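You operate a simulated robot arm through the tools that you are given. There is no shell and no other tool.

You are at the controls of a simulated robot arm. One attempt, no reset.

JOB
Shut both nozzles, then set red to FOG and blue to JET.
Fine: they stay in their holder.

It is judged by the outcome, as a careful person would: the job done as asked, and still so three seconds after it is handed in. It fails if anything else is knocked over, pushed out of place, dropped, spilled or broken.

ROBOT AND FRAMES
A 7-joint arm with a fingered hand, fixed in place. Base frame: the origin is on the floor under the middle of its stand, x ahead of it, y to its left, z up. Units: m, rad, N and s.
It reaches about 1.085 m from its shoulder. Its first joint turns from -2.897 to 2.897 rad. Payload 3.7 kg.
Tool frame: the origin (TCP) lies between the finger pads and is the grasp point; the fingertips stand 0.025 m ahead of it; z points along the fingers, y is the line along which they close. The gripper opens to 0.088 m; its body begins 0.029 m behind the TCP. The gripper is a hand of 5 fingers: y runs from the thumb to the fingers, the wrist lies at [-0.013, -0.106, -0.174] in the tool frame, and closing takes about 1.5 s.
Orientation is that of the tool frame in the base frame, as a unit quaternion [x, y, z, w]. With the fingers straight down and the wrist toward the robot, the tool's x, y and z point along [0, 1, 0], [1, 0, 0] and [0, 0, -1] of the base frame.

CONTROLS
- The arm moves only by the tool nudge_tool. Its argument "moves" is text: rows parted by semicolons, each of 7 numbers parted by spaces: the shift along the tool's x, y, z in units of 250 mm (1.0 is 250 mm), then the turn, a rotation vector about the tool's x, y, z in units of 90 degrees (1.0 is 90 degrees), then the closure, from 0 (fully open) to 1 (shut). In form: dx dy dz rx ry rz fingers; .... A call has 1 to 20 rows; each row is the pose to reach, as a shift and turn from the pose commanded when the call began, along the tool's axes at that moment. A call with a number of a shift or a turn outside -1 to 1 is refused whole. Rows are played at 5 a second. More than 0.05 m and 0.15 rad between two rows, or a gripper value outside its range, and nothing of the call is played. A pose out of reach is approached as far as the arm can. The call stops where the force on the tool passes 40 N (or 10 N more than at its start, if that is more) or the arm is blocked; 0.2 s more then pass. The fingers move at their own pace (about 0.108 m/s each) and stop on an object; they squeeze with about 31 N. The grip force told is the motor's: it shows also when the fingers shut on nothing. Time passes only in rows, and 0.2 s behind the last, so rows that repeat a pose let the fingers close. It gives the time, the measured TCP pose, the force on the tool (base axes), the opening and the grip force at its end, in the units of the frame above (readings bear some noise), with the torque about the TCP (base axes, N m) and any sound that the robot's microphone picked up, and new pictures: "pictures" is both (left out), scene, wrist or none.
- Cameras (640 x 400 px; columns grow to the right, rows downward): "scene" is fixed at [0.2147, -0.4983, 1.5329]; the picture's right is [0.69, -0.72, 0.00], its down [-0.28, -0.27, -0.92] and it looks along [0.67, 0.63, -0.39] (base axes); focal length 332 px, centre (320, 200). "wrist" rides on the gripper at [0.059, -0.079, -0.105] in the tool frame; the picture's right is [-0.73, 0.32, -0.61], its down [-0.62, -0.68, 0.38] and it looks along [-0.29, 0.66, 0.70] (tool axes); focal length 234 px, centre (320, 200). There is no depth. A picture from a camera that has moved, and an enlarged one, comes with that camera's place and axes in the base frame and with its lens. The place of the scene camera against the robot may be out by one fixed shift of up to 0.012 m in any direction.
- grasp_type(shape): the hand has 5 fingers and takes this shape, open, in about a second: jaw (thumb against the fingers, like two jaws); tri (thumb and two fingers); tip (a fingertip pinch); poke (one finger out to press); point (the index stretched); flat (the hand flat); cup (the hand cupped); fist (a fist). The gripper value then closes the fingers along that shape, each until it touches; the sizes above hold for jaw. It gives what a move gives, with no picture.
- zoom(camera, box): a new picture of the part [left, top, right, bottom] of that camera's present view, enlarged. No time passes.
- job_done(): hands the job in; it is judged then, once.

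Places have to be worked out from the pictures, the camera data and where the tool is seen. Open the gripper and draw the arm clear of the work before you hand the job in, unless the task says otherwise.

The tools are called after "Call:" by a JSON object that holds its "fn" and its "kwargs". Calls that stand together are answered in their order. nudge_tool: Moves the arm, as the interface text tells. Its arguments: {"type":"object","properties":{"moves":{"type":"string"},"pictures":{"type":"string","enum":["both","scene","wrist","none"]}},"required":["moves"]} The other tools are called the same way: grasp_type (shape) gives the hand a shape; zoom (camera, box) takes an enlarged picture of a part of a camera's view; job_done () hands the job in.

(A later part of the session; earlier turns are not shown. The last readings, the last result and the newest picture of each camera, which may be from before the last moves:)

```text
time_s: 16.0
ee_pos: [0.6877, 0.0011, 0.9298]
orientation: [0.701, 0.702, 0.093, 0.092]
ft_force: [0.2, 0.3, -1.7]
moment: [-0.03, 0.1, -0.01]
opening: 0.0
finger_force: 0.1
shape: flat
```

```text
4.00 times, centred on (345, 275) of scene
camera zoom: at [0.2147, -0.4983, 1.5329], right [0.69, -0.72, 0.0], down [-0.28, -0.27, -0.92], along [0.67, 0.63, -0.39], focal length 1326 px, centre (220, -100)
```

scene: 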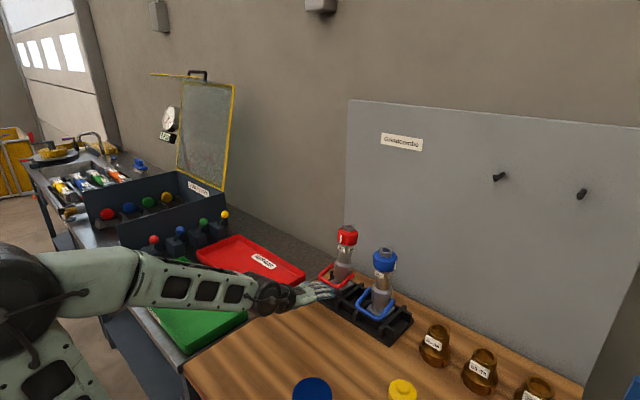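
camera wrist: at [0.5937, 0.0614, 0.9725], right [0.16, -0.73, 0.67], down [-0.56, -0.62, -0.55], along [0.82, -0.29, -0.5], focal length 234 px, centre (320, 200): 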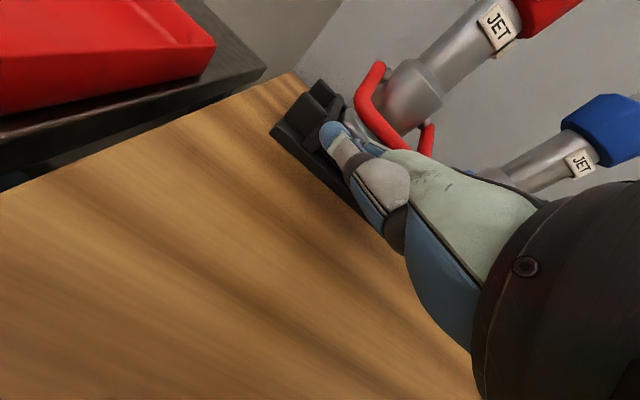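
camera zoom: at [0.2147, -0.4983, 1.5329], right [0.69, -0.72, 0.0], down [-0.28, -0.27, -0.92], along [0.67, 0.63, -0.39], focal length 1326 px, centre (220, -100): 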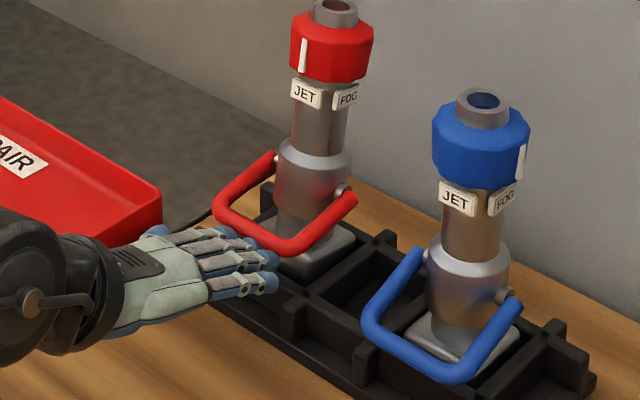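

Important: the whole red nozzle tilted back with only about 2 N of lift, so the bail hinge is stiffer than the nozzle is heavy. I lower it back right away so it reseats in its pocket, and check it.

Call:
{"fn": "nudge_tool", "kwargs": {"moves": "0 -0.001 0.026 0 0 0 0; 0 -0.004 0.052 0 0 0 0; 0 -0.006 0.078 0 0 0 0; 0 -0.008 0.103 0 0 0 0; 0 -0.012 0.135 0 0 0 0; 0 -0.012 0.135 0 0 0 0", "pictures": "both"}}

Call:
{"fn": "zoom", "kwargs": {"camera": "scene", "box": [275, 225, 415, 325]}}

Call:
{"fn": "zoom", "kwargs": {"camera": "wrist", "box": [270, 40, 430, 160]}}

```text
time_s: 17.4
ee_pos: [0.6924, 0.0019, 0.8946]
orientation: [0.701, 0.702, 0.093, 0.093]
ft_force: [-0.1, -0.7, 0.1]
moment: [-0.01, -0.02, -0.02]
opening: 0.0
finger_force: 0.1
shape: flat
camera wrist: at [0.5886, 0.0606, 0.9755], right [0.16, -0.73, 0.67], down [-0.56, -0.62, -0.55], along [0.82, -0.29, -0.5], focal length 234 px, centre (320, 200)
```

scene: 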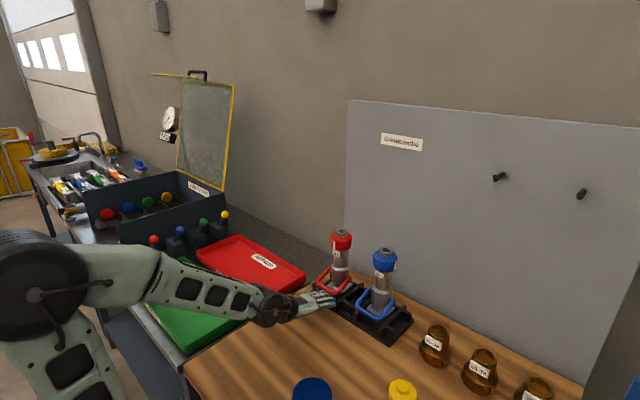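
wrist: 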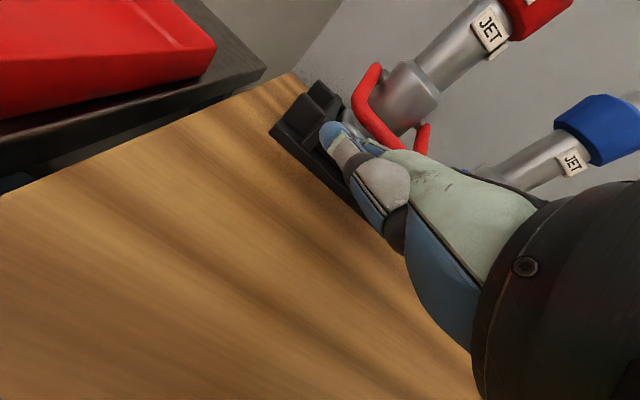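

```text
4.00 times, centred on (345, 275) of scene
camera zoom: at [0.2147, -0.4983, 1.5329], right [0.69, -0.72, 0.0], down [-0.28, -0.27, -0.92], along [0.67, 0.63, -0.39], focal length 1326 px, centre (220, -100)
```

zoom: 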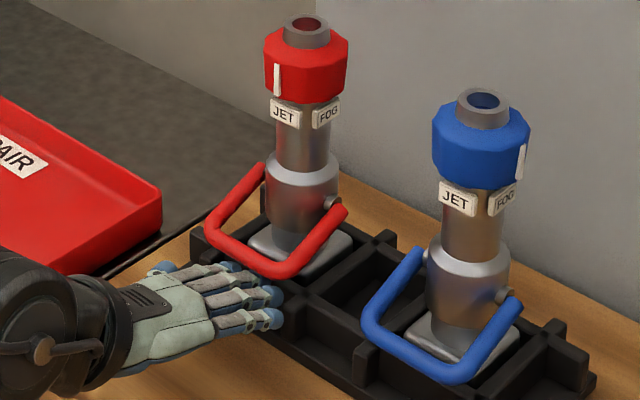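

```text
3.33 times, centred on (350, 100) of wrist
camera zoom: at [0.5886, 0.0606, 0.9755], right [0.16, -0.73, 0.67], down [-0.56, -0.62, -0.55], along [0.82, -0.29, -0.5], focal length 781 px, centre (220, 533)
```

zoom: 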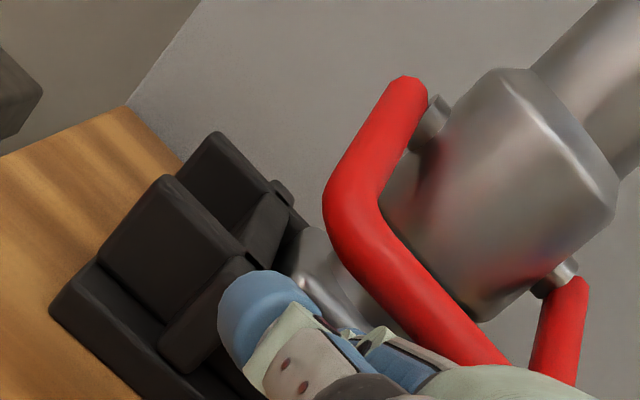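

The red nozzle is upright in its pocket again. A plain lift won't do, so I need a grip on both sides of the bail that can turn it about its pivot while holding the nozzle down. I retreat and rise to free space to test that hand orientation.

Call:
{"fn": "nudge_tool", "kwargs": {"moves": "0 -0.077 -0.021 0 0 0 0; 0 -0.135 -0.036 0 0 0 0; 0 -0.153 -0.124 0 0 0 0; 0 -0.131 -0.284 0 0 0 0; 0 -0.084 -0.457 0 0 0 0; 0 -0.037 -0.631 0 0 0 0; 0 0.01 -0.805 0 0 0 0; 0 0.057 -0.978 0 0 0 0", "pictures": "scene"}}

Call:
{"fn": "grasp_type", "kwargs": {"shape": "tri"}}

Call:
{"fn": "zoom", "kwargs": {"camera": "scene", "box": [200, 150, 360, 270]}}

Call:
{"fn": "zoom", "kwargs": {"camera": "wrist", "box": [160, 80, 560, 380]}}

```text
time_s: 19.2
ee_pos: [0.6438, 0.0036, 1.1379]
orientation: [0.7, 0.701, 0.093, 0.093]
ft_force: [-0.3, 0.0, -0.4]
moment: [0.0, 0.01, 0.03]
opening: 0.0002
finger_force: 0.0
shape: flat
```

scene: 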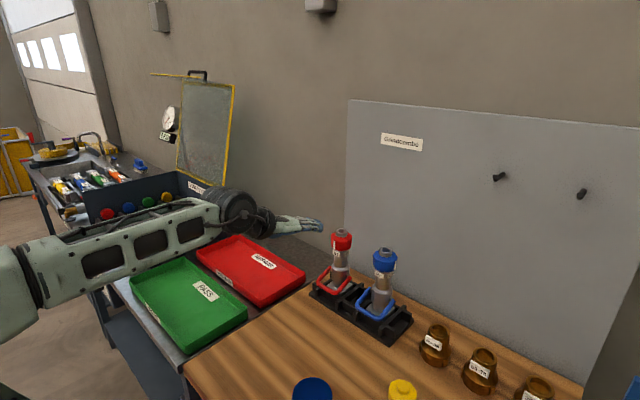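

```text
time_s: 20.1
ee_pos: [0.6426, 0.003, 1.1377]
orientation: [0.7, 0.702, 0.092, 0.092]
ft_force: [-0.6, 0.5, -0.1]
moment: [0.02, -0.01, 0.01]
opening: 0.0878
finger_force: 0.0
shape: tri
```

```text
3.33 times, centred on (280, 210) of scene
camera zoom: at [0.2147, -0.4983, 1.5329], right [0.69, -0.72, 0.0], down [-0.28, -0.27, -0.92], along [0.67, 0.63, -0.39], focal length 1105 px, centre (453, 167)
```

zoom: 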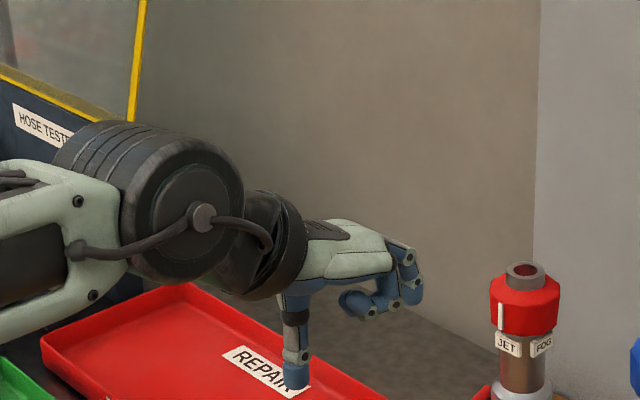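

```text
1.33 times, centred on (360, 230) of wrist
camera zoom: at [0.5393, 0.0623, 1.2177], right [0.16, -0.73, 0.67], down [-0.56, -0.62, -0.55], along [0.82, -0.29, -0.5], focal length 312 px, centre (267, 160)
```

zoom: 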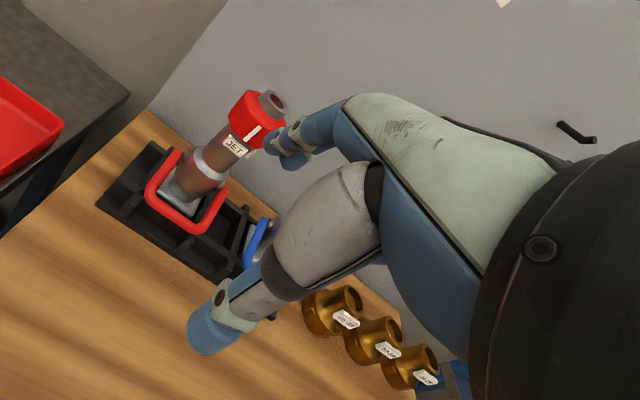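

In tri shape the thumb, index and middle are out and the others are tucked away. I now roll the hand so the thumb ends up on the right (-y), with the fingers on the left and pointing forward and down at 45°, to check the arm can reach it.

Call:
{"fn": "nudge_tool", "kwargs": {"moves": "0 0 -0.01 -0.022 -0.022 -0.081 0; 0 0 -0.02 -0.0435 -0.0435 -0.1625 0; 0 0 -0.03 -0.065 -0.065 -0.244 0; 0 0 -0.04 -0.087 -0.087 -0.325 0; 0 0 -0.05 -0.109 -0.109 -0.406 0; 0 0 -0.06 -0.1305 -0.1305 -0.4875 0; 0 0 -0.06 -0.152 -0.152 -0.569 0; 0 0 -0.06 -0.174 -0.174 -0.65 0; 0 0 -0.06 -0.196 -0.196 -0.731 0; 0 0 -0.06 -0.2175 -0.2175 -0.8125 0; 0 0 -0.06 -0.239 -0.239 -0.894 0; 0 0 -0.06 -0.261 -0.261 -0.975 0; 0 0 -0.06 -0.261 -0.261 -0.975 0", "pictures": "both"}}

Call:
{"fn": "zoom", "kwargs": {"camera": "scene", "box": [180, 120, 380, 270]}}

```text
time_s: 22.9
ee_pos: [0.6403, 0.0, 1.1502]
orientation: [-0.002, 0.924, 0.001, 0.383]
ft_force: [0.1, 0.9, 0.1]
moment: [-0.02, -0.01, -0.04]
opening: 0.0878
finger_force: 0.1
shape: tri
camera wrist: at [0.5233, -0.0768, 1.1822], right [0.08, 0.32, 0.94], down [0.71, -0.68, 0.17], along [0.7, 0.66, -0.29], focal length 234 px, centre (320, 200)
```

scene: 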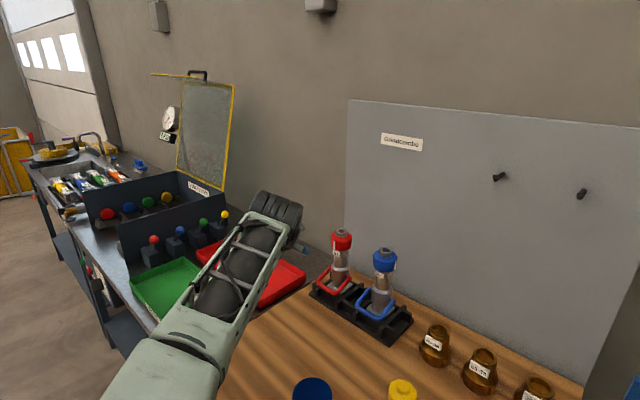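
wrist: 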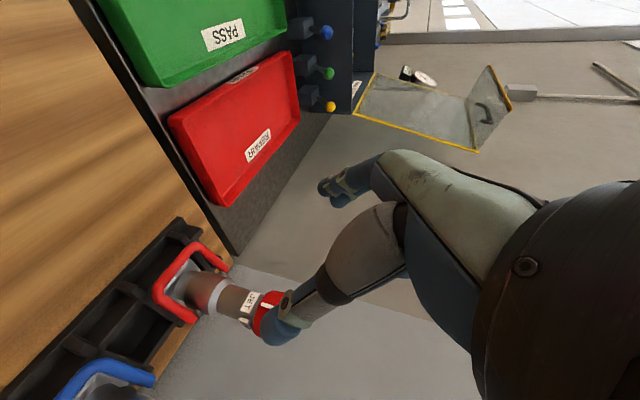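

```text
2.67 times, centred on (280, 195) of scene
camera zoom: at [0.2147, -0.4983, 1.5329], right [0.69, -0.72, 0.0], down [-0.28, -0.27, -0.92], along [0.67, 0.63, -0.39], focal length 884 px, centre (427, 213)
```

zoom: 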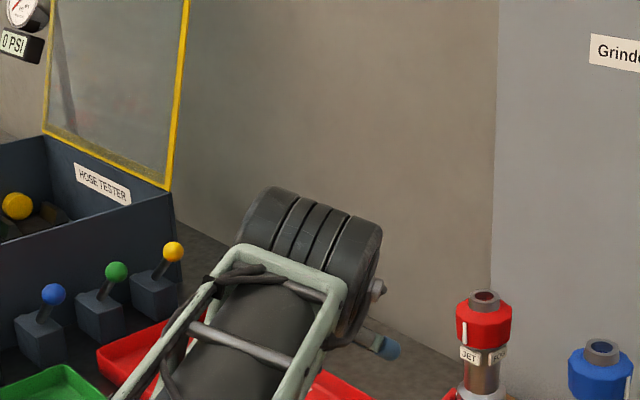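

The orientation is reachable. From this pose the wrist camera sees the red bail from the right, so I zoom in to refine its sideways position.

Call:
{"fn": "zoom", "kwargs": {"camera": "wrist", "box": [60, 210, 320, 400]}}

Call:
{"fn": "zoom", "kwargs": {"camera": "wrist", "box": [140, 230, 250, 330]}}

```text
2.11 times, centred on (190, 305) of wrist
camera zoom: at [0.5233, -0.0768, 1.1822], right [0.08, 0.32, 0.94], down [0.71, -0.68, 0.17], along [0.7, 0.66, -0.29], focal length 493 px, centre (594, -21)
```

zoom: 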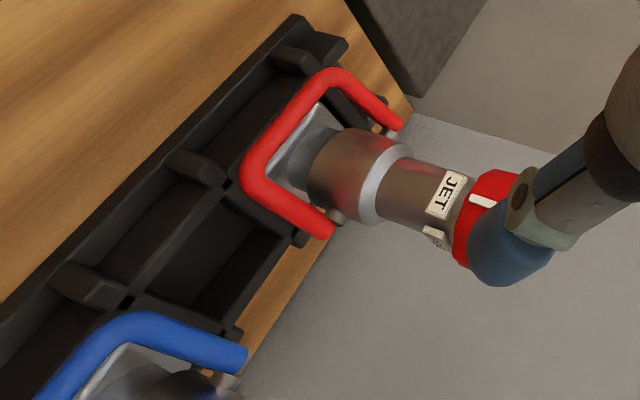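

```text
4.00 times, centred on (195, 280) of wrist
camera zoom: at [0.5233, -0.0768, 1.1822], right [0.08, 0.32, 0.94], down [0.71, -0.68, 0.17], along [0.7, 0.66, -0.29], focal length 937 px, centre (820, -120)
```

zoom: 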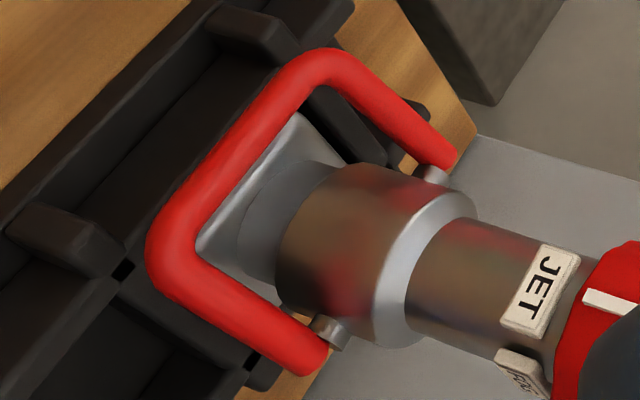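

The bail centre comes out at y≈0.0015, with the bar at (0.774, 0.943) and the pivot near (0.826, 0.970). The arms are about 82 mm wide, too tight for a straddling grip. Pinching the crossbar and turning it while pulling outwards, so the nozzle stays seated, is the better option, so I roll the hand back to its normal orientation.

Call:
{"fn": "nudge_tool", "kwargs": {"moves": "0 0 0 0.022 0.022 0.081 0; 0 0 0 0.0435 0.0435 0.1625 0; 0 0 0 0.065 0.065 0.244 0; 0 0 0 0.087 0.087 0.325 0; 0 0 0 0.109 0.109 0.406 0; 0 0 0 0.1305 0.1305 0.4875 0; 0 0 0 0.152 0.152 0.569 0; 0 0 0 0.174 0.174 0.65 0; 0 0 0 0.196 0.196 0.731 0; 0 0 0 0.2175 0.2175 0.8125 0; 0 0 0 0.239 0.239 0.894 0; 0 0 0 0.261 0.261 0.975 0", "pictures": "none"}}

```text
time_s: 25.5
ee_pos: [0.6389, 0.0018, 1.1512]
orientation: [0.701, 0.701, 0.093, 0.092]
ft_force: [-0.4, 0.3, 0.7]
moment: [0.01, -0.02, 0.0]
opening: 0.0878
finger_force: 0.0
shape: tri
```

Back at the standard orientation. I now tilt to 45° in front of the red nozzle, still clear and higher up, and pre-close the tri grip to about 25 mm so two fingers will fit inside the bail loop.

Call:
{"fn": "nudge_tool", "kwargs": {"moves": "0 0.021 0.105 -0.067 0 0 0.3; 0 0.043 0.21 -0.133 0 0 0.6; 0 0.064 0.316 -0.2 0 0 0.7; 0 0.086 0.421 -0.267 0 0 0.7; 0 0.107 0.526 -0.333 0 0 0.7; 0 0.107 0.526 -0.333 0 0 0.7; 0 0.107 0.526 -0.333 0 0 0.7", "pictures": "both"}}

Call:
{"fn": "zoom", "kwargs": {"camera": "scene", "box": [220, 190, 400, 320]}}

Call:
{"fn": "zoom", "kwargs": {"camera": "wrist", "box": [220, 20, 440, 220]}}

```text
time_s: 27.1
ee_pos: [0.6998, 0.0001, 1.03]
orientation: [0.653, 0.654, 0.271, 0.27]
ft_force: [-0.5, 0.4, -0.1]
moment: [-0.01, 0.02, 0.01]
opening: 0.0266
finger_force: 0.0
shape: tri
camera wrist: at [0.5686, 0.0594, 1.0474], right [-0.2, -0.73, 0.66], down [-0.21, -0.62, -0.75], along [0.96, -0.29, -0.03], focal length 234 px, centre (320, 200)
```

scene: 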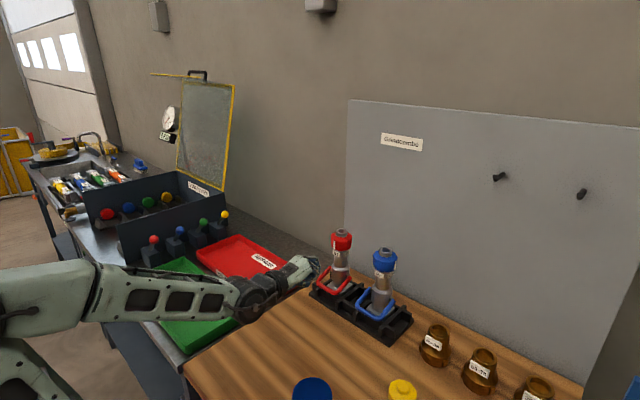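
wrist: 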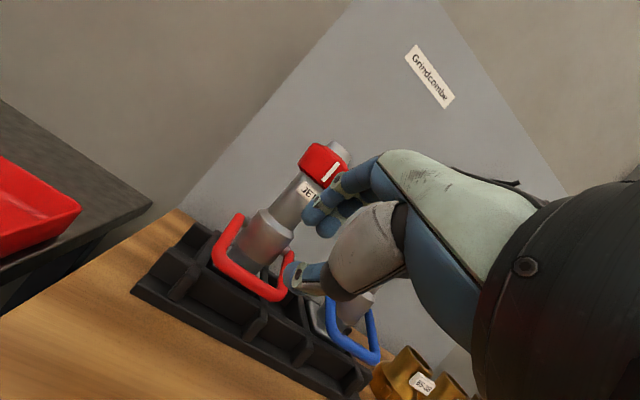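

```text
3.08 times, centred on (310, 255) of scene
camera zoom: at [0.2147, -0.4983, 1.5329], right [0.69, -0.72, 0.0], down [-0.28, -0.27, -0.92], along [0.67, 0.63, -0.39], focal length 1020 px, centre (351, 31)
```

zoom: 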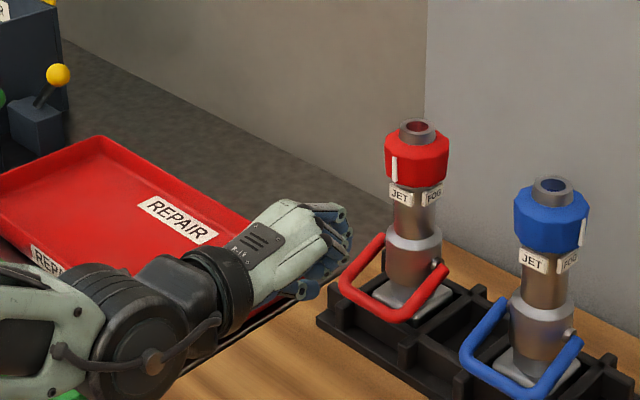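

```text
2.00 times, centred on (330, 120) of wrist
camera zoom: at [0.5686, 0.0594, 1.0474], right [-0.2, -0.73, 0.66], down [-0.21, -0.62, -0.75], along [0.96, -0.29, -0.03], focal length 468 px, centre (300, 360)
```

zoom: 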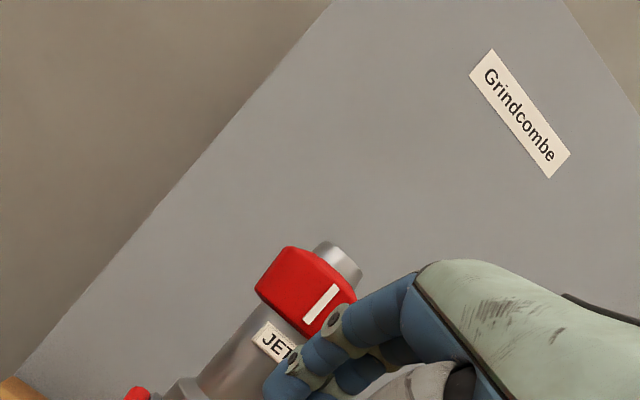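

The 45° tilt is reachable and the opening is 27 mm. I zoom on the fingertips to see the gap geometry relative to the bail.

Call:
{"fn": "zoom", "kwargs": {"camera": "wrist", "box": [190, 170, 410, 320]}}

Call:
{"fn": "zoom", "kwargs": {"camera": "scene", "box": [280, 235, 360, 305]}}

```text
2.67 times, centred on (300, 245) of wrist
camera zoom: at [0.5686, 0.0594, 1.0474], right [-0.2, -0.73, 0.66], down [-0.21, -0.62, -0.75], along [0.96, -0.29, -0.03], focal length 624 px, centre (373, 80)
```

zoom: 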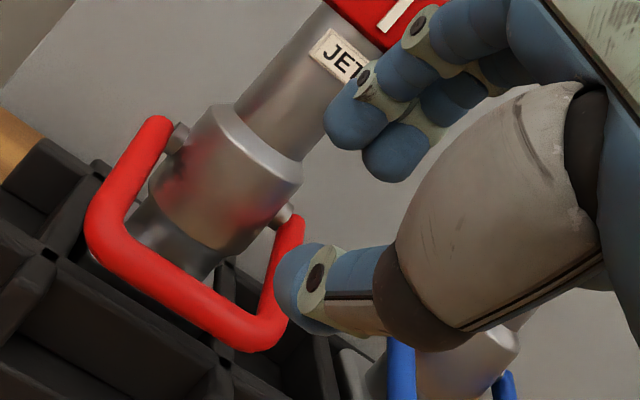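

```text
5.71 times, centred on (320, 270) of scene
camera zoom: at [0.2147, -0.4983, 1.5329], right [0.69, -0.72, 0.0], down [-0.28, -0.27, -0.92], along [0.67, 0.63, -0.39], focal length 1895 px, centre (320, -200)
```

zoom: 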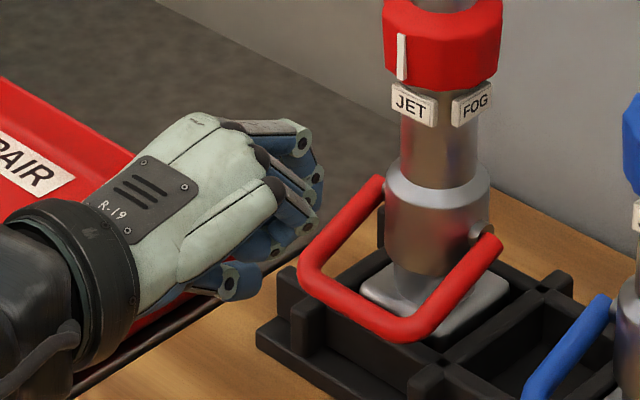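

From this view I locate index and middle at tool x=+0.009 and -0.007, the thumb at y=-0.026, and the bar at (0.776, 0.943). I close slightly more to a 20 mm gap and move to a pre-grasp point 4 cm short of the bar along the finger direction.

Call:
{"fn": "nudge_tool", "kwargs": {"moves": "0.001 -0.01 0.076 0 0 0 0.77; 0.002 -0.02 0.152 0 0 0 0.77; 0.002 -0.03 0.228 0 0 0 0.77; 0.002 -0.03 0.228 0 0 0 0.77", "pictures": "both"}}

Call:
{"fn": "zoom", "kwargs": {"camera": "wrist", "box": [220, 170, 380, 310]}}

Call:
{"fn": "zoom", "kwargs": {"camera": "scene", "box": [290, 245, 360, 305]}}

```text
time_s: 28.1
ee_pos: [0.7345, 0.0005, 0.984]
orientation: [0.652, 0.655, 0.271, 0.27]
ft_force: [-0.4, 1.3, 0.1]
moment: [-0.02, 0.02, -0.01]
opening: 0.0204
finger_force: 0.0
shape: tri
camera wrist: at [0.6037, 0.0601, 1.002], right [-0.2, -0.73, 0.66], down [-0.21, -0.62, -0.75], along [0.96, -0.29, -0.03], focal length 234 px, centre (320, 200)
```

scene: 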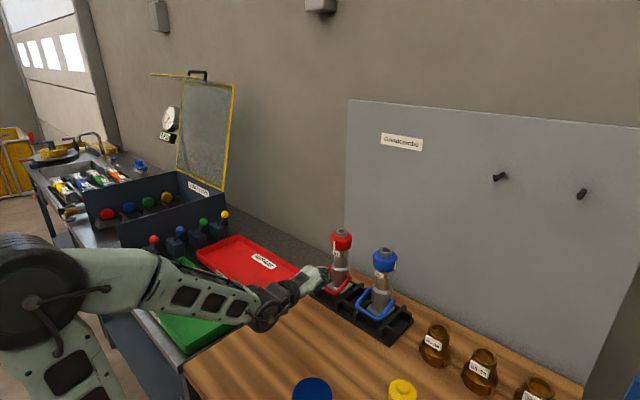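
wrist: 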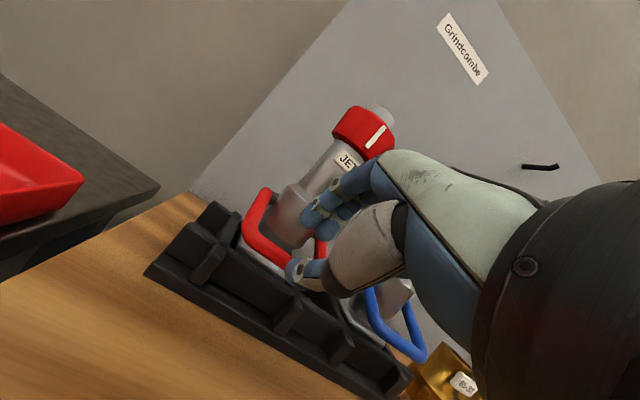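

```text
2.86 times, centred on (300, 240) of wrist
camera zoom: at [0.6037, 0.0601, 1.002], right [-0.2, -0.73, 0.66], down [-0.21, -0.62, -0.75], along [0.96, -0.29, -0.03], focal length 669 px, centre (377, 86)
```

zoom: 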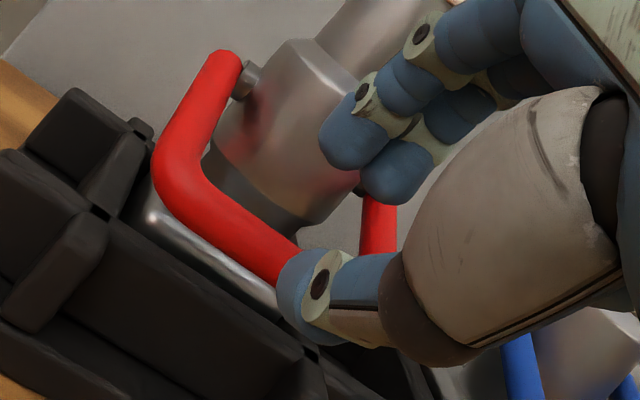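

```text
6.67 times, centred on (325, 275) of scene
camera zoom: at [0.2147, -0.4983, 1.5329], right [0.69, -0.72, 0.0], down [-0.28, -0.27, -0.92], along [0.67, 0.63, -0.39], focal length 2210 px, centre (287, -300)
```

zoom: 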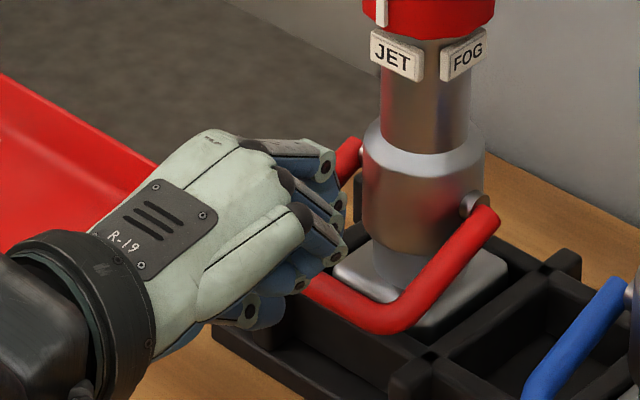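

The bar lies in line with the gap between thumb and fingers, about 58 mm ahead along the finger axis. I advance 30 mm straight along the fingers and check.

Call:
{"fn": "nudge_tool", "kwargs": {"moves": "0 0 0.03 0 0 0 0.77; 0 0 0.06 0 0 0 0.77; 0 0 0.09 0 0 0 0.77; 0 0 0.12 0 0 0 0.77; 0 0 0.12 0 0 0 0.77", "pictures": "both"}}

Call:
{"fn": "zoom", "kwargs": {"camera": "wrist", "box": [220, 170, 380, 310]}}

Call:
{"fn": "zoom", "kwargs": {"camera": "scene", "box": [290, 245, 360, 305]}}

```text
time_s: 29.3
ee_pos: [0.7554, 0.0009, 0.963]
orientation: [0.652, 0.654, 0.272, 0.27]
ft_force: [-0.4, 0.3, -0.6]
moment: [-0.02, -0.02, 0.03]
opening: 0.0205
finger_force: 0.0
shape: tri
camera wrist: at [0.6247, 0.0609, 0.9817], right [-0.2, -0.73, 0.66], down [-0.21, -0.62, -0.75], along [0.96, -0.29, -0.03], focal length 234 px, centre (320, 200)
```

scene: 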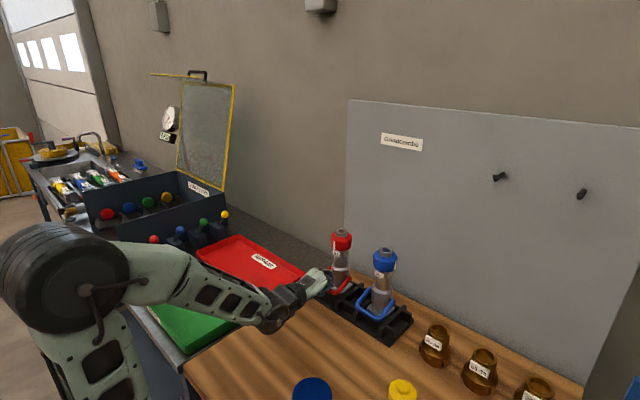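
wrist: 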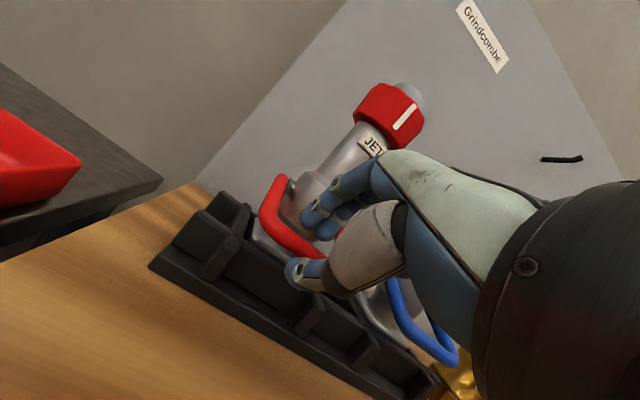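

```text
2.86 times, centred on (300, 240) of wrist
camera zoom: at [0.6247, 0.0609, 0.9817], right [-0.2, -0.73, 0.66], down [-0.21, -0.62, -0.75], along [0.96, -0.29, -0.03], focal length 669 px, centre (377, 86)
```

zoom: 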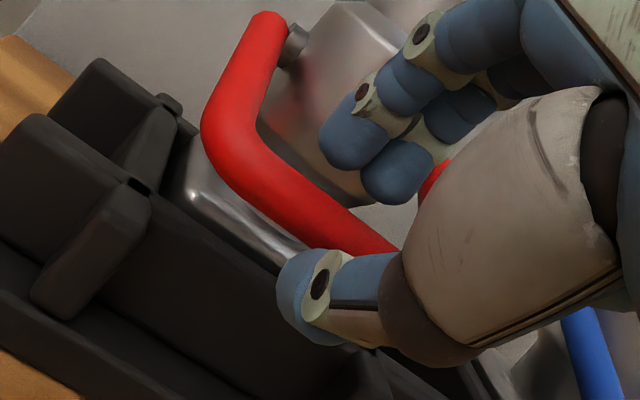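

```text
6.67 times, centred on (325, 275) of scene
camera zoom: at [0.2147, -0.4983, 1.5329], right [0.69, -0.72, 0.0], down [-0.28, -0.27, -0.92], along [0.67, 0.63, -0.39], focal length 2210 px, centre (287, -300)
```

zoom: 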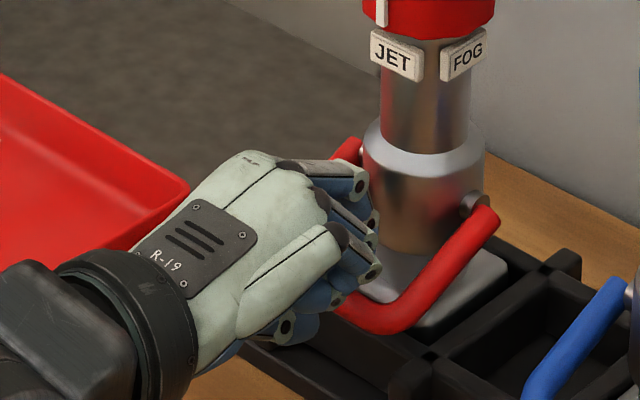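

No contact yet, and the bar is entering the gap. I advance another 13 mm so the bar sits 10 mm in from the fingertips.

Call:
{"fn": "nudge_tool", "kwargs": {"moves": "0 0 0.02 0 0 0 0.77; 0 0 0.04 0 0 0 0.77; 0 0 0.052 0 0 0 0.77; 0 0 0.052 0 0 0 0.77", "pictures": "both"}}

Call:
{"fn": "zoom", "kwargs": {"camera": "wrist", "box": [220, 170, 380, 310]}}

Call:
{"fn": "zoom", "kwargs": {"camera": "scene", "box": [290, 220, 380, 305]}}

```text
time_s: 30.3
ee_pos: [0.7646, 0.0023, 0.9546]
orientation: [0.653, 0.654, 0.271, 0.27]
ft_force: [-0.1, 1.4, 0.5]
moment: [0.01, -0.03, -0.02]
opening: 0.0201
finger_force: 0.0
shape: tri
camera wrist: at [0.6339, 0.061, 0.9726], right [-0.2, -0.73, 0.66], down [-0.21, -0.62, -0.75], along [0.96, -0.29, -0.03], focal length 234 px, centre (320, 200)
```

scene: 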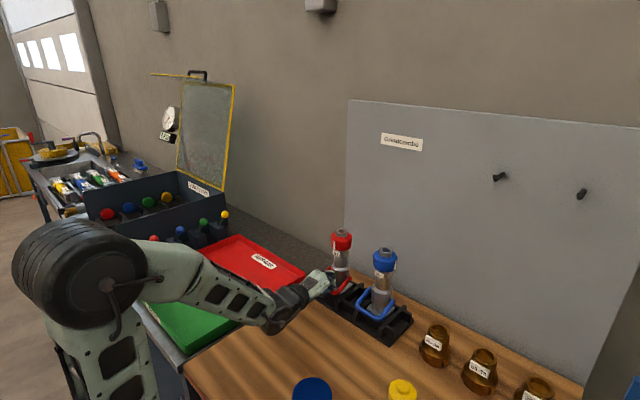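
wrist: 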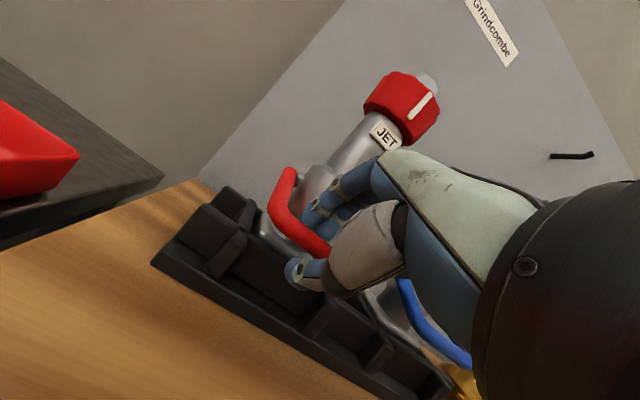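

```text
2.86 times, centred on (300, 240) of wrist
camera zoom: at [0.6339, 0.061, 0.9726], right [-0.2, -0.73, 0.66], down [-0.21, -0.62, -0.75], along [0.96, -0.29, -0.03], focal length 669 px, centre (377, 86)
```

zoom: 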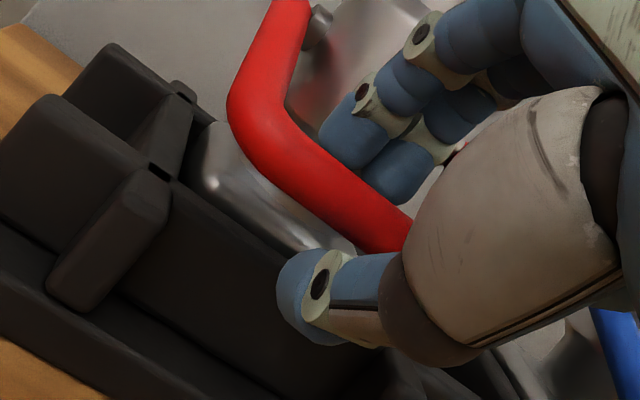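

```text
4.71 times, centred on (335, 262) of scene
camera zoom: at [0.2147, -0.4983, 1.5329], right [0.69, -0.72, 0.0], down [-0.28, -0.27, -0.92], along [0.67, 0.63, -0.39], focal length 1560 px, centre (249, -94)
```

zoom: 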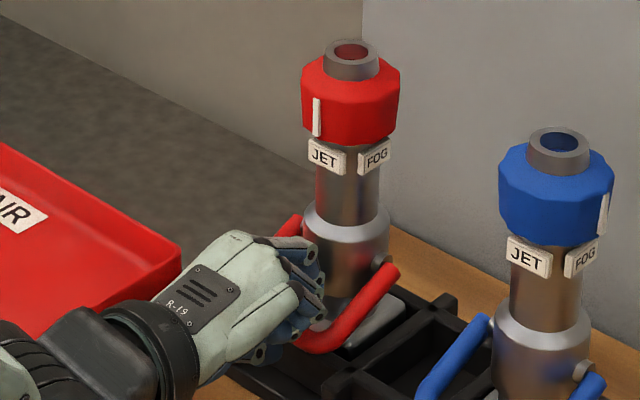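

The bar sits cleanly between the thumb and the two fingers with no force on it. I shift 2 mm to centre the gap and then close the pinch.

Call:
{"fn": "nudge_tool", "kwargs": {"moves": "0 0.008 0 0 0 0 0.77; 0 0.008 0 0 0 0 0.85; 0 0.008 0 0 0 0 0.9; 0 0.008 0 0 0 0 1; 0 0.008 0 0 0 0 1; 0 0.008 0 0 0 0 1; 0 0.008 0 0 0 0 1", "pictures": "both"}}

Call:
{"fn": "zoom", "kwargs": {"camera": "wrist", "box": [220, 150, 380, 310]}}

Call:
{"fn": "zoom", "kwargs": {"camera": "scene", "box": [290, 220, 380, 305]}}

```text
time_s: 31.9
ee_pos: [0.7658, 0.0019, 0.9559]
orientation: [0.652, 0.654, 0.271, 0.27]
ft_force: [-0.3, 0.1, -0.5]
moment: [0.03, 0.0, 0.0]
opening: 0.0059
finger_force: 30.7
shape: tri
camera wrist: at [0.6354, 0.0612, 0.9736], right [-0.2, -0.73, 0.66], down [-0.21, -0.62, -0.75], along [0.96, -0.29, -0.03], focal length 234 px, centre (320, 200)
```

scene: 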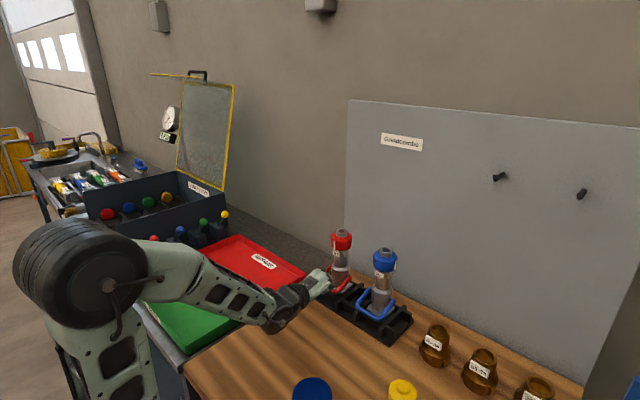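
wrist: 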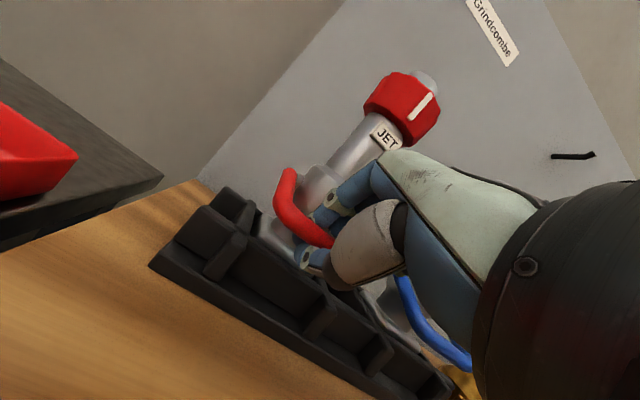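

```text
2.50 times, centred on (300, 230) of wrist
camera zoom: at [0.6354, 0.0612, 0.9736], right [-0.2, -0.73, 0.66], down [-0.21, -0.62, -0.75], along [0.96, -0.29, -0.03], focal length 585 px, centre (370, 125)
```

zoom: 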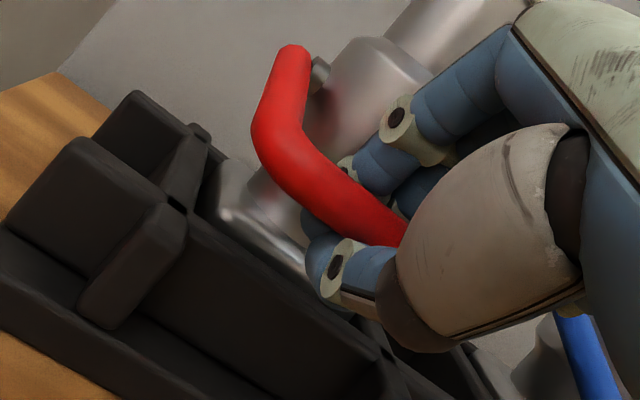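

```text
4.71 times, centred on (335, 262) of scene
camera zoom: at [0.2147, -0.4983, 1.5329], right [0.69, -0.72, 0.0], down [-0.28, -0.27, -0.92], along [0.67, 0.63, -0.39], focal length 1560 px, centre (249, -94)
```

zoom: 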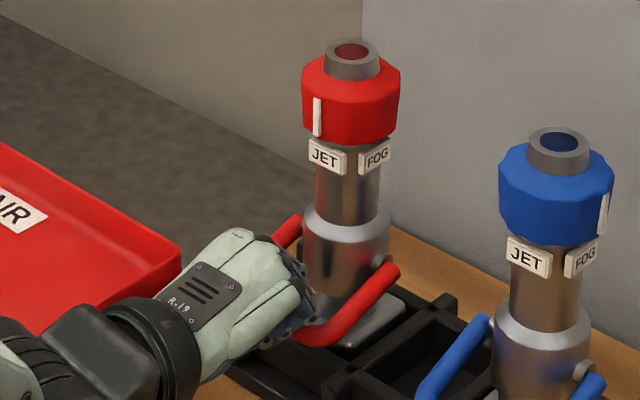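

The bar is caged between thumb and fingers with a 31 N grip, and the nozzle has not moved. I try a first small step: turn 6° about the pivot with a slight outward pull, and check forces and nozzle posture.

Call:
{"fn": "nudge_tool", "kwargs": {"moves": "0 0.003 -0.009 0.022 0 0 1; 0 0.006 -0.018 0.044 0 0 1; 0 0.0088 -0.0263 0.0667 0 0 1; 0 0.0088 -0.0263 0.0667 0 0 1", "pictures": "both"}}

Call:
{"fn": "zoom", "kwargs": {"camera": "scene", "box": [290, 220, 380, 305]}}

```text
time_s: 32.9
ee_pos: [0.7634, 0.0029, 0.9614]
orientation: [0.666, 0.667, 0.236, 0.235]
ft_force: [1.5, -0.3, -0.2]
moment: [0.05, -0.03, -0.03]
opening: 0.0052
finger_force: 30.6
shape: tri
camera wrist: at [0.635, 0.0611, 0.9934], right [-0.13, -0.73, 0.67], down [-0.29, -0.62, -0.73], along [0.95, -0.29, -0.13], focal length 234 px, centre (320, 200)
```

scene: 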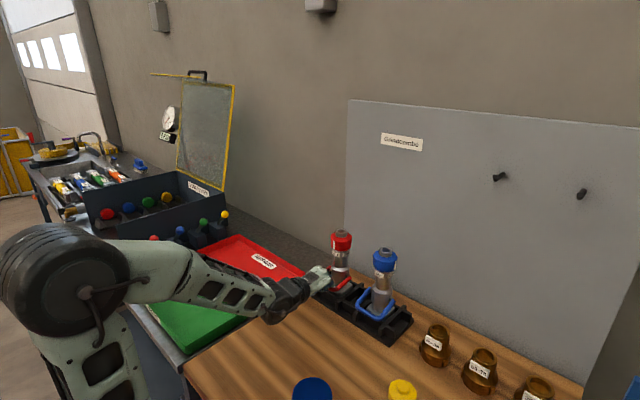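
wrist: 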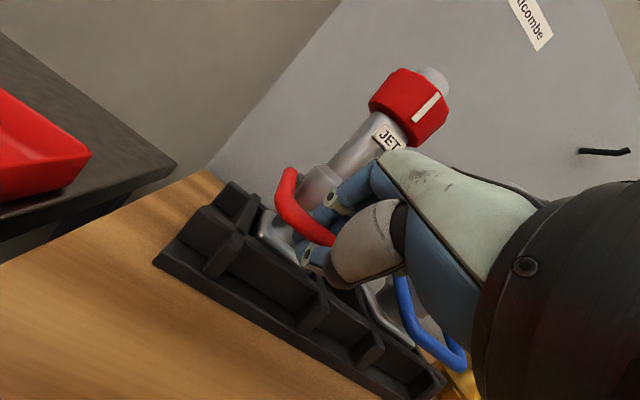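

```text
4.71 times, centred on (335, 262) of scene
camera zoom: at [0.2147, -0.4983, 1.5329], right [0.69, -0.72, 0.0], down [-0.28, -0.27, -0.92], along [0.67, 0.63, -0.39], focal length 1560 px, centre (249, -94)
```

zoom: 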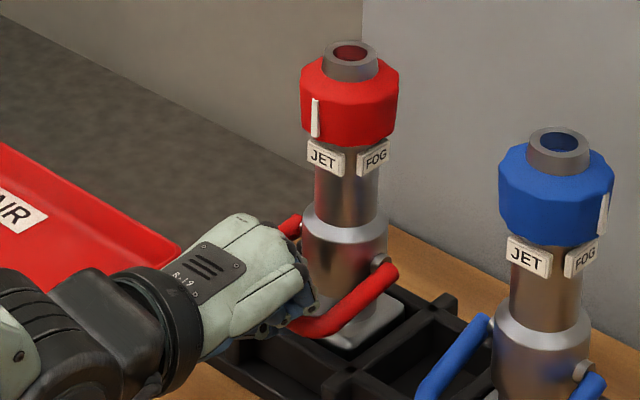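

The nozzle stays upright and seated. The outward pull is only 1.5 N and there is no lift, so the approach works. I continue with another 10° about the pivot.

Call:
{"fn": "nudge_tool", "kwargs": {"moves": "0 0.0054 -0.009 0.028 0 0 1; 0 0.0108 -0.018 0.056 0 0 1; 0 0.0162 -0.027 0.083 0 0 1; 0 0.0216 -0.0356 0.111 0 0 1; 0 0.0216 -0.0356 0.111 0 0 1", "pictures": "both"}}

Call:
{"fn": "zoom", "kwargs": {"camera": "scene", "box": [290, 220, 380, 305]}}

Call:
{"fn": "zoom", "kwargs": {"camera": "wrist", "box": [220, 130, 380, 290]}}

```text
time_s: 34.1
ee_pos: [0.762, 0.0018, 0.9721]
orientation: [0.684, 0.685, 0.177, 0.176]
ft_force: [2.0, -0.3, 0.4]
moment: [0.05, -0.02, -0.04]
opening: 0.0052
finger_force: 30.5
shape: tri
camera wrist: at [0.6413, 0.0616, 1.0253], right [-0.01, -0.73, 0.69], down [-0.41, -0.62, -0.67], along [0.91, -0.29, -0.29], focal length 234 px, centre (320, 200)
```

scene: 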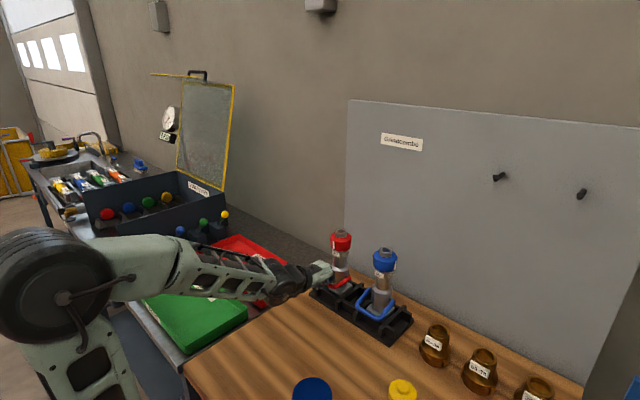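
wrist: 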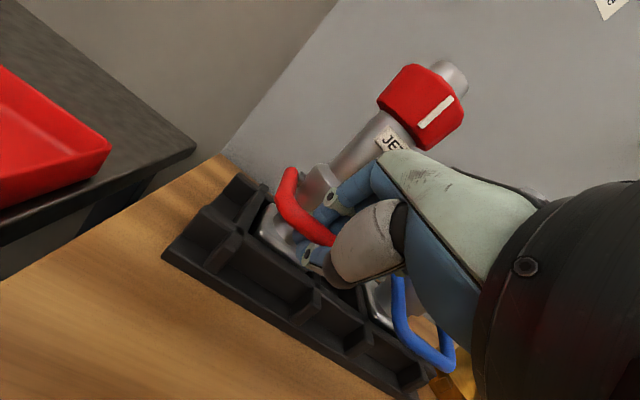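

```text
4.71 times, centred on (335, 262) of scene
camera zoom: at [0.2147, -0.4983, 1.5329], right [0.69, -0.72, 0.0], down [-0.28, -0.27, -0.92], along [0.67, 0.63, -0.39], focal length 1560 px, centre (249, -94)
```

zoom: 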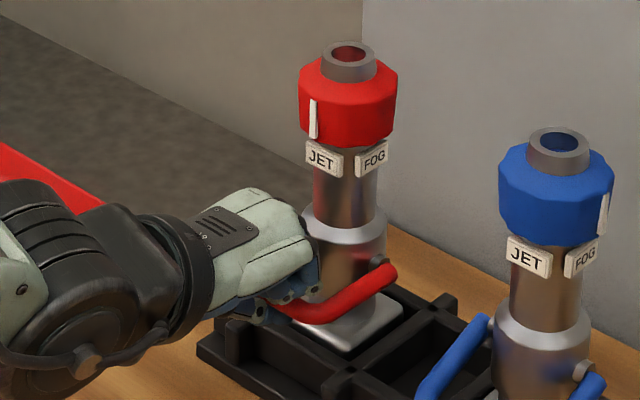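

```text
2.50 times, centred on (300, 210) of wrist
camera zoom: at [0.6413, 0.0616, 1.0253], right [-0.01, -0.73, 0.69], down [-0.41, -0.62, -0.67], along [0.91, -0.29, -0.29], focal length 585 px, centre (370, 175)
```

zoom: 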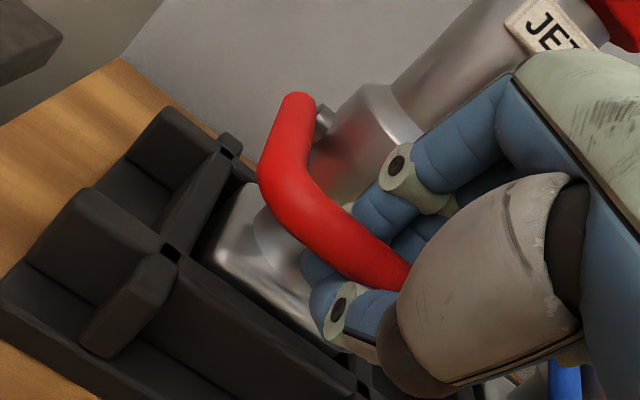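

The bail is now clearly rotating upward while the nozzle stays upright. The pull is 2 N and there is no lift. I continue with another 10°.

Call:
{"fn": "nudge_tool", "kwargs": {"moves": "0 0.0053 -0.0088 0.028 0 0 1; 0 0.0106 -0.0176 0.056 0 0 1; 0 0.016 -0.0265 0.083 0 0 1; 0 0.0213 -0.0353 0.111 0 0 1; 0 0.0213 -0.0353 0.111 0 0 1", "pictures": "both"}}

Call:
{"fn": "zoom", "kwargs": {"camera": "scene", "box": [290, 220, 380, 305]}}

Call:
{"fn": "zoom", "kwargs": {"camera": "wrist", "box": [220, 110, 420, 290]}}

```text
time_s: 35.3
ee_pos: [0.7616, 0.0023, 0.9836]
orientation: [0.697, 0.698, 0.117, 0.116]
ft_force: [2.6, -0.9, 0.8]
moment: [0.02, -0.04, -0.04]
opening: 0.0048
finger_force: 30.7
shape: tri
camera wrist: at [0.6523, 0.0613, 1.0558], right [0.11, -0.73, 0.68], down [-0.52, -0.62, -0.58], along [0.85, -0.29, -0.44], focal length 234 px, centre (320, 200)
```

scene: 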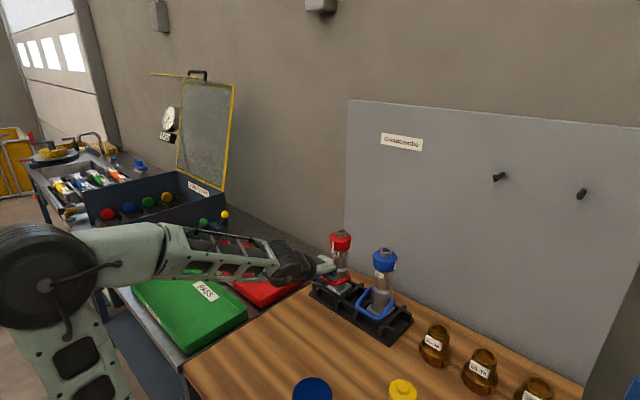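
wrist: 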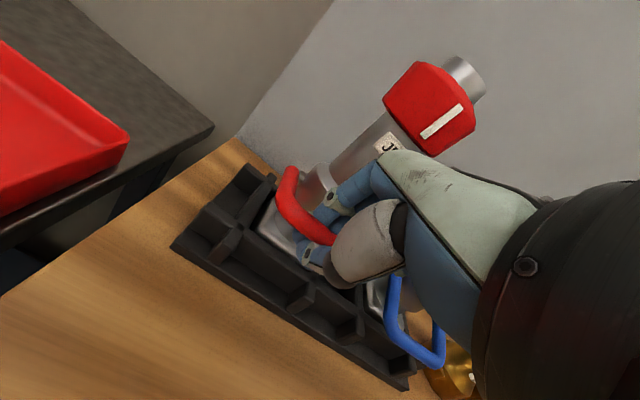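

```text
4.71 times, centred on (335, 262) of scene
camera zoom: at [0.2147, -0.4983, 1.5329], right [0.69, -0.72, 0.0], down [-0.28, -0.27, -0.92], along [0.67, 0.63, -0.39], focal length 1560 px, centre (249, -94)
```

zoom: 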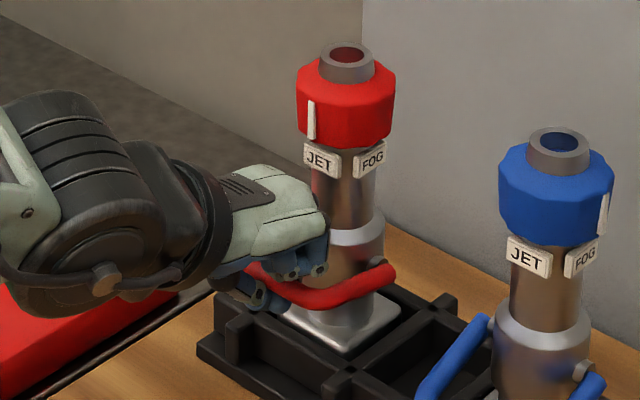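

```text
2.22 times, centred on (320, 200) of wrist
camera zoom: at [0.6523, 0.0613, 1.0558], right [0.11, -0.73, 0.68], down [-0.52, -0.62, -0.58], along [0.85, -0.29, -0.44], focal length 520 px, centre (320, 200)
```

zoom: 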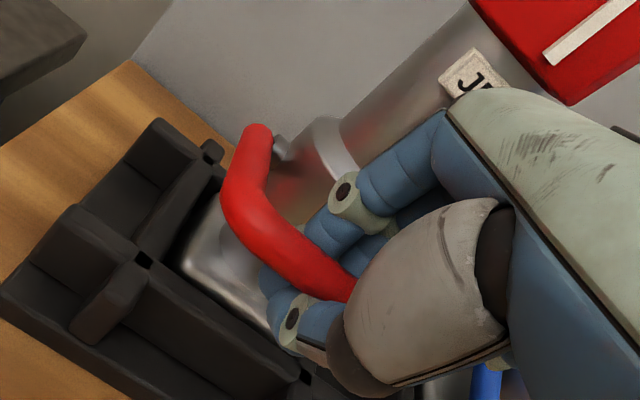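

The bail is now about horizontal and the nozzle is upright, with 2.6 N of pull. I continue up the arc by another 10° with less hand rotation so the knuckles stay clear of the barrel.

Call:
{"fn": "nudge_tool", "kwargs": {"moves": "0 0.0052 -0.0085 0.014 0 0 1; 0 0.0103 -0.017 0.028 0 0 1; 0 0.0155 -0.0255 0.042 0 0 1; 0 0.0206 -0.034 0.0556 0 0 1; 0 0.0206 -0.034 0.0556 0 0 1", "pictures": "both"}}

Call:
{"fn": "zoom", "kwargs": {"camera": "scene", "box": [290, 220, 380, 305]}}

Call:
{"fn": "zoom", "kwargs": {"camera": "wrist", "box": [220, 110, 420, 290]}}

```text
time_s: 36.5
ee_pos: [0.7629, 0.0026, 0.9915]
orientation: [0.702, 0.702, 0.085, 0.086]
ft_force: [3.4, 0.0, 0.4]
moment: [0.04, -0.03, -0.06]
opening: 0.0054
finger_force: 30.6
shape: tri
camera wrist: at [0.6611, 0.0613, 1.0742], right [0.17, -0.73, 0.67], down [-0.57, -0.62, -0.54], along [0.81, -0.29, -0.52], focal length 234 px, centre (320, 200)
```

scene: 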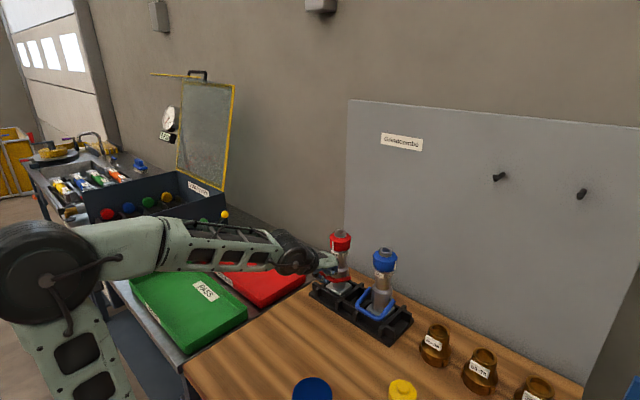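
wrist: 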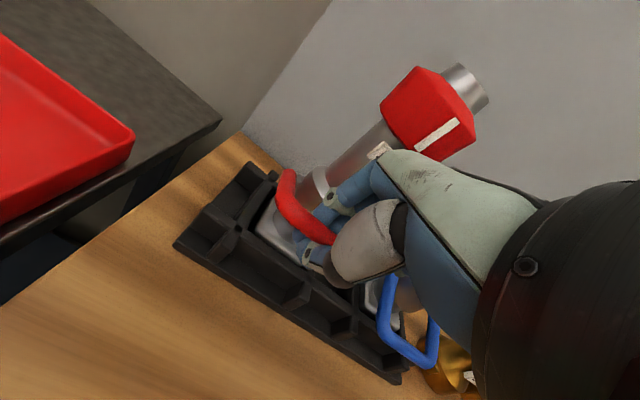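

```text
4.71 times, centred on (335, 262) of scene
camera zoom: at [0.2147, -0.4983, 1.5329], right [0.69, -0.72, 0.0], down [-0.28, -0.27, -0.92], along [0.67, 0.63, -0.39], focal length 1560 px, centre (249, -94)
```

zoom: 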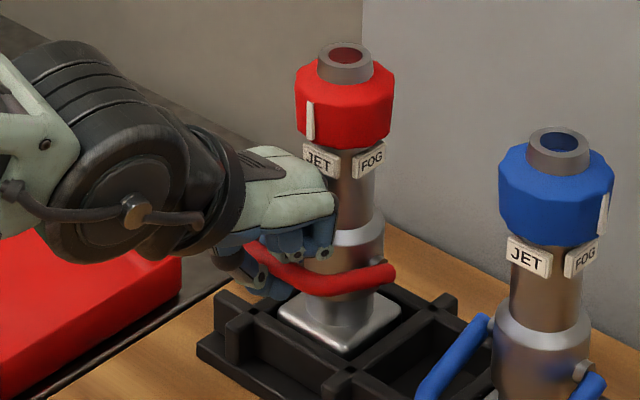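

```text
2.22 times, centred on (320, 200) of wrist
camera zoom: at [0.6611, 0.0613, 1.0742], right [0.17, -0.73, 0.67], down [-0.57, -0.62, -0.54], along [0.81, -0.29, -0.52], focal length 520 px, centre (320, 200)
```

zoom: 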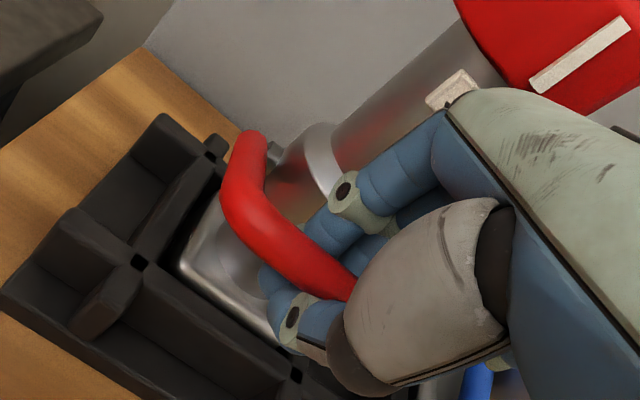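

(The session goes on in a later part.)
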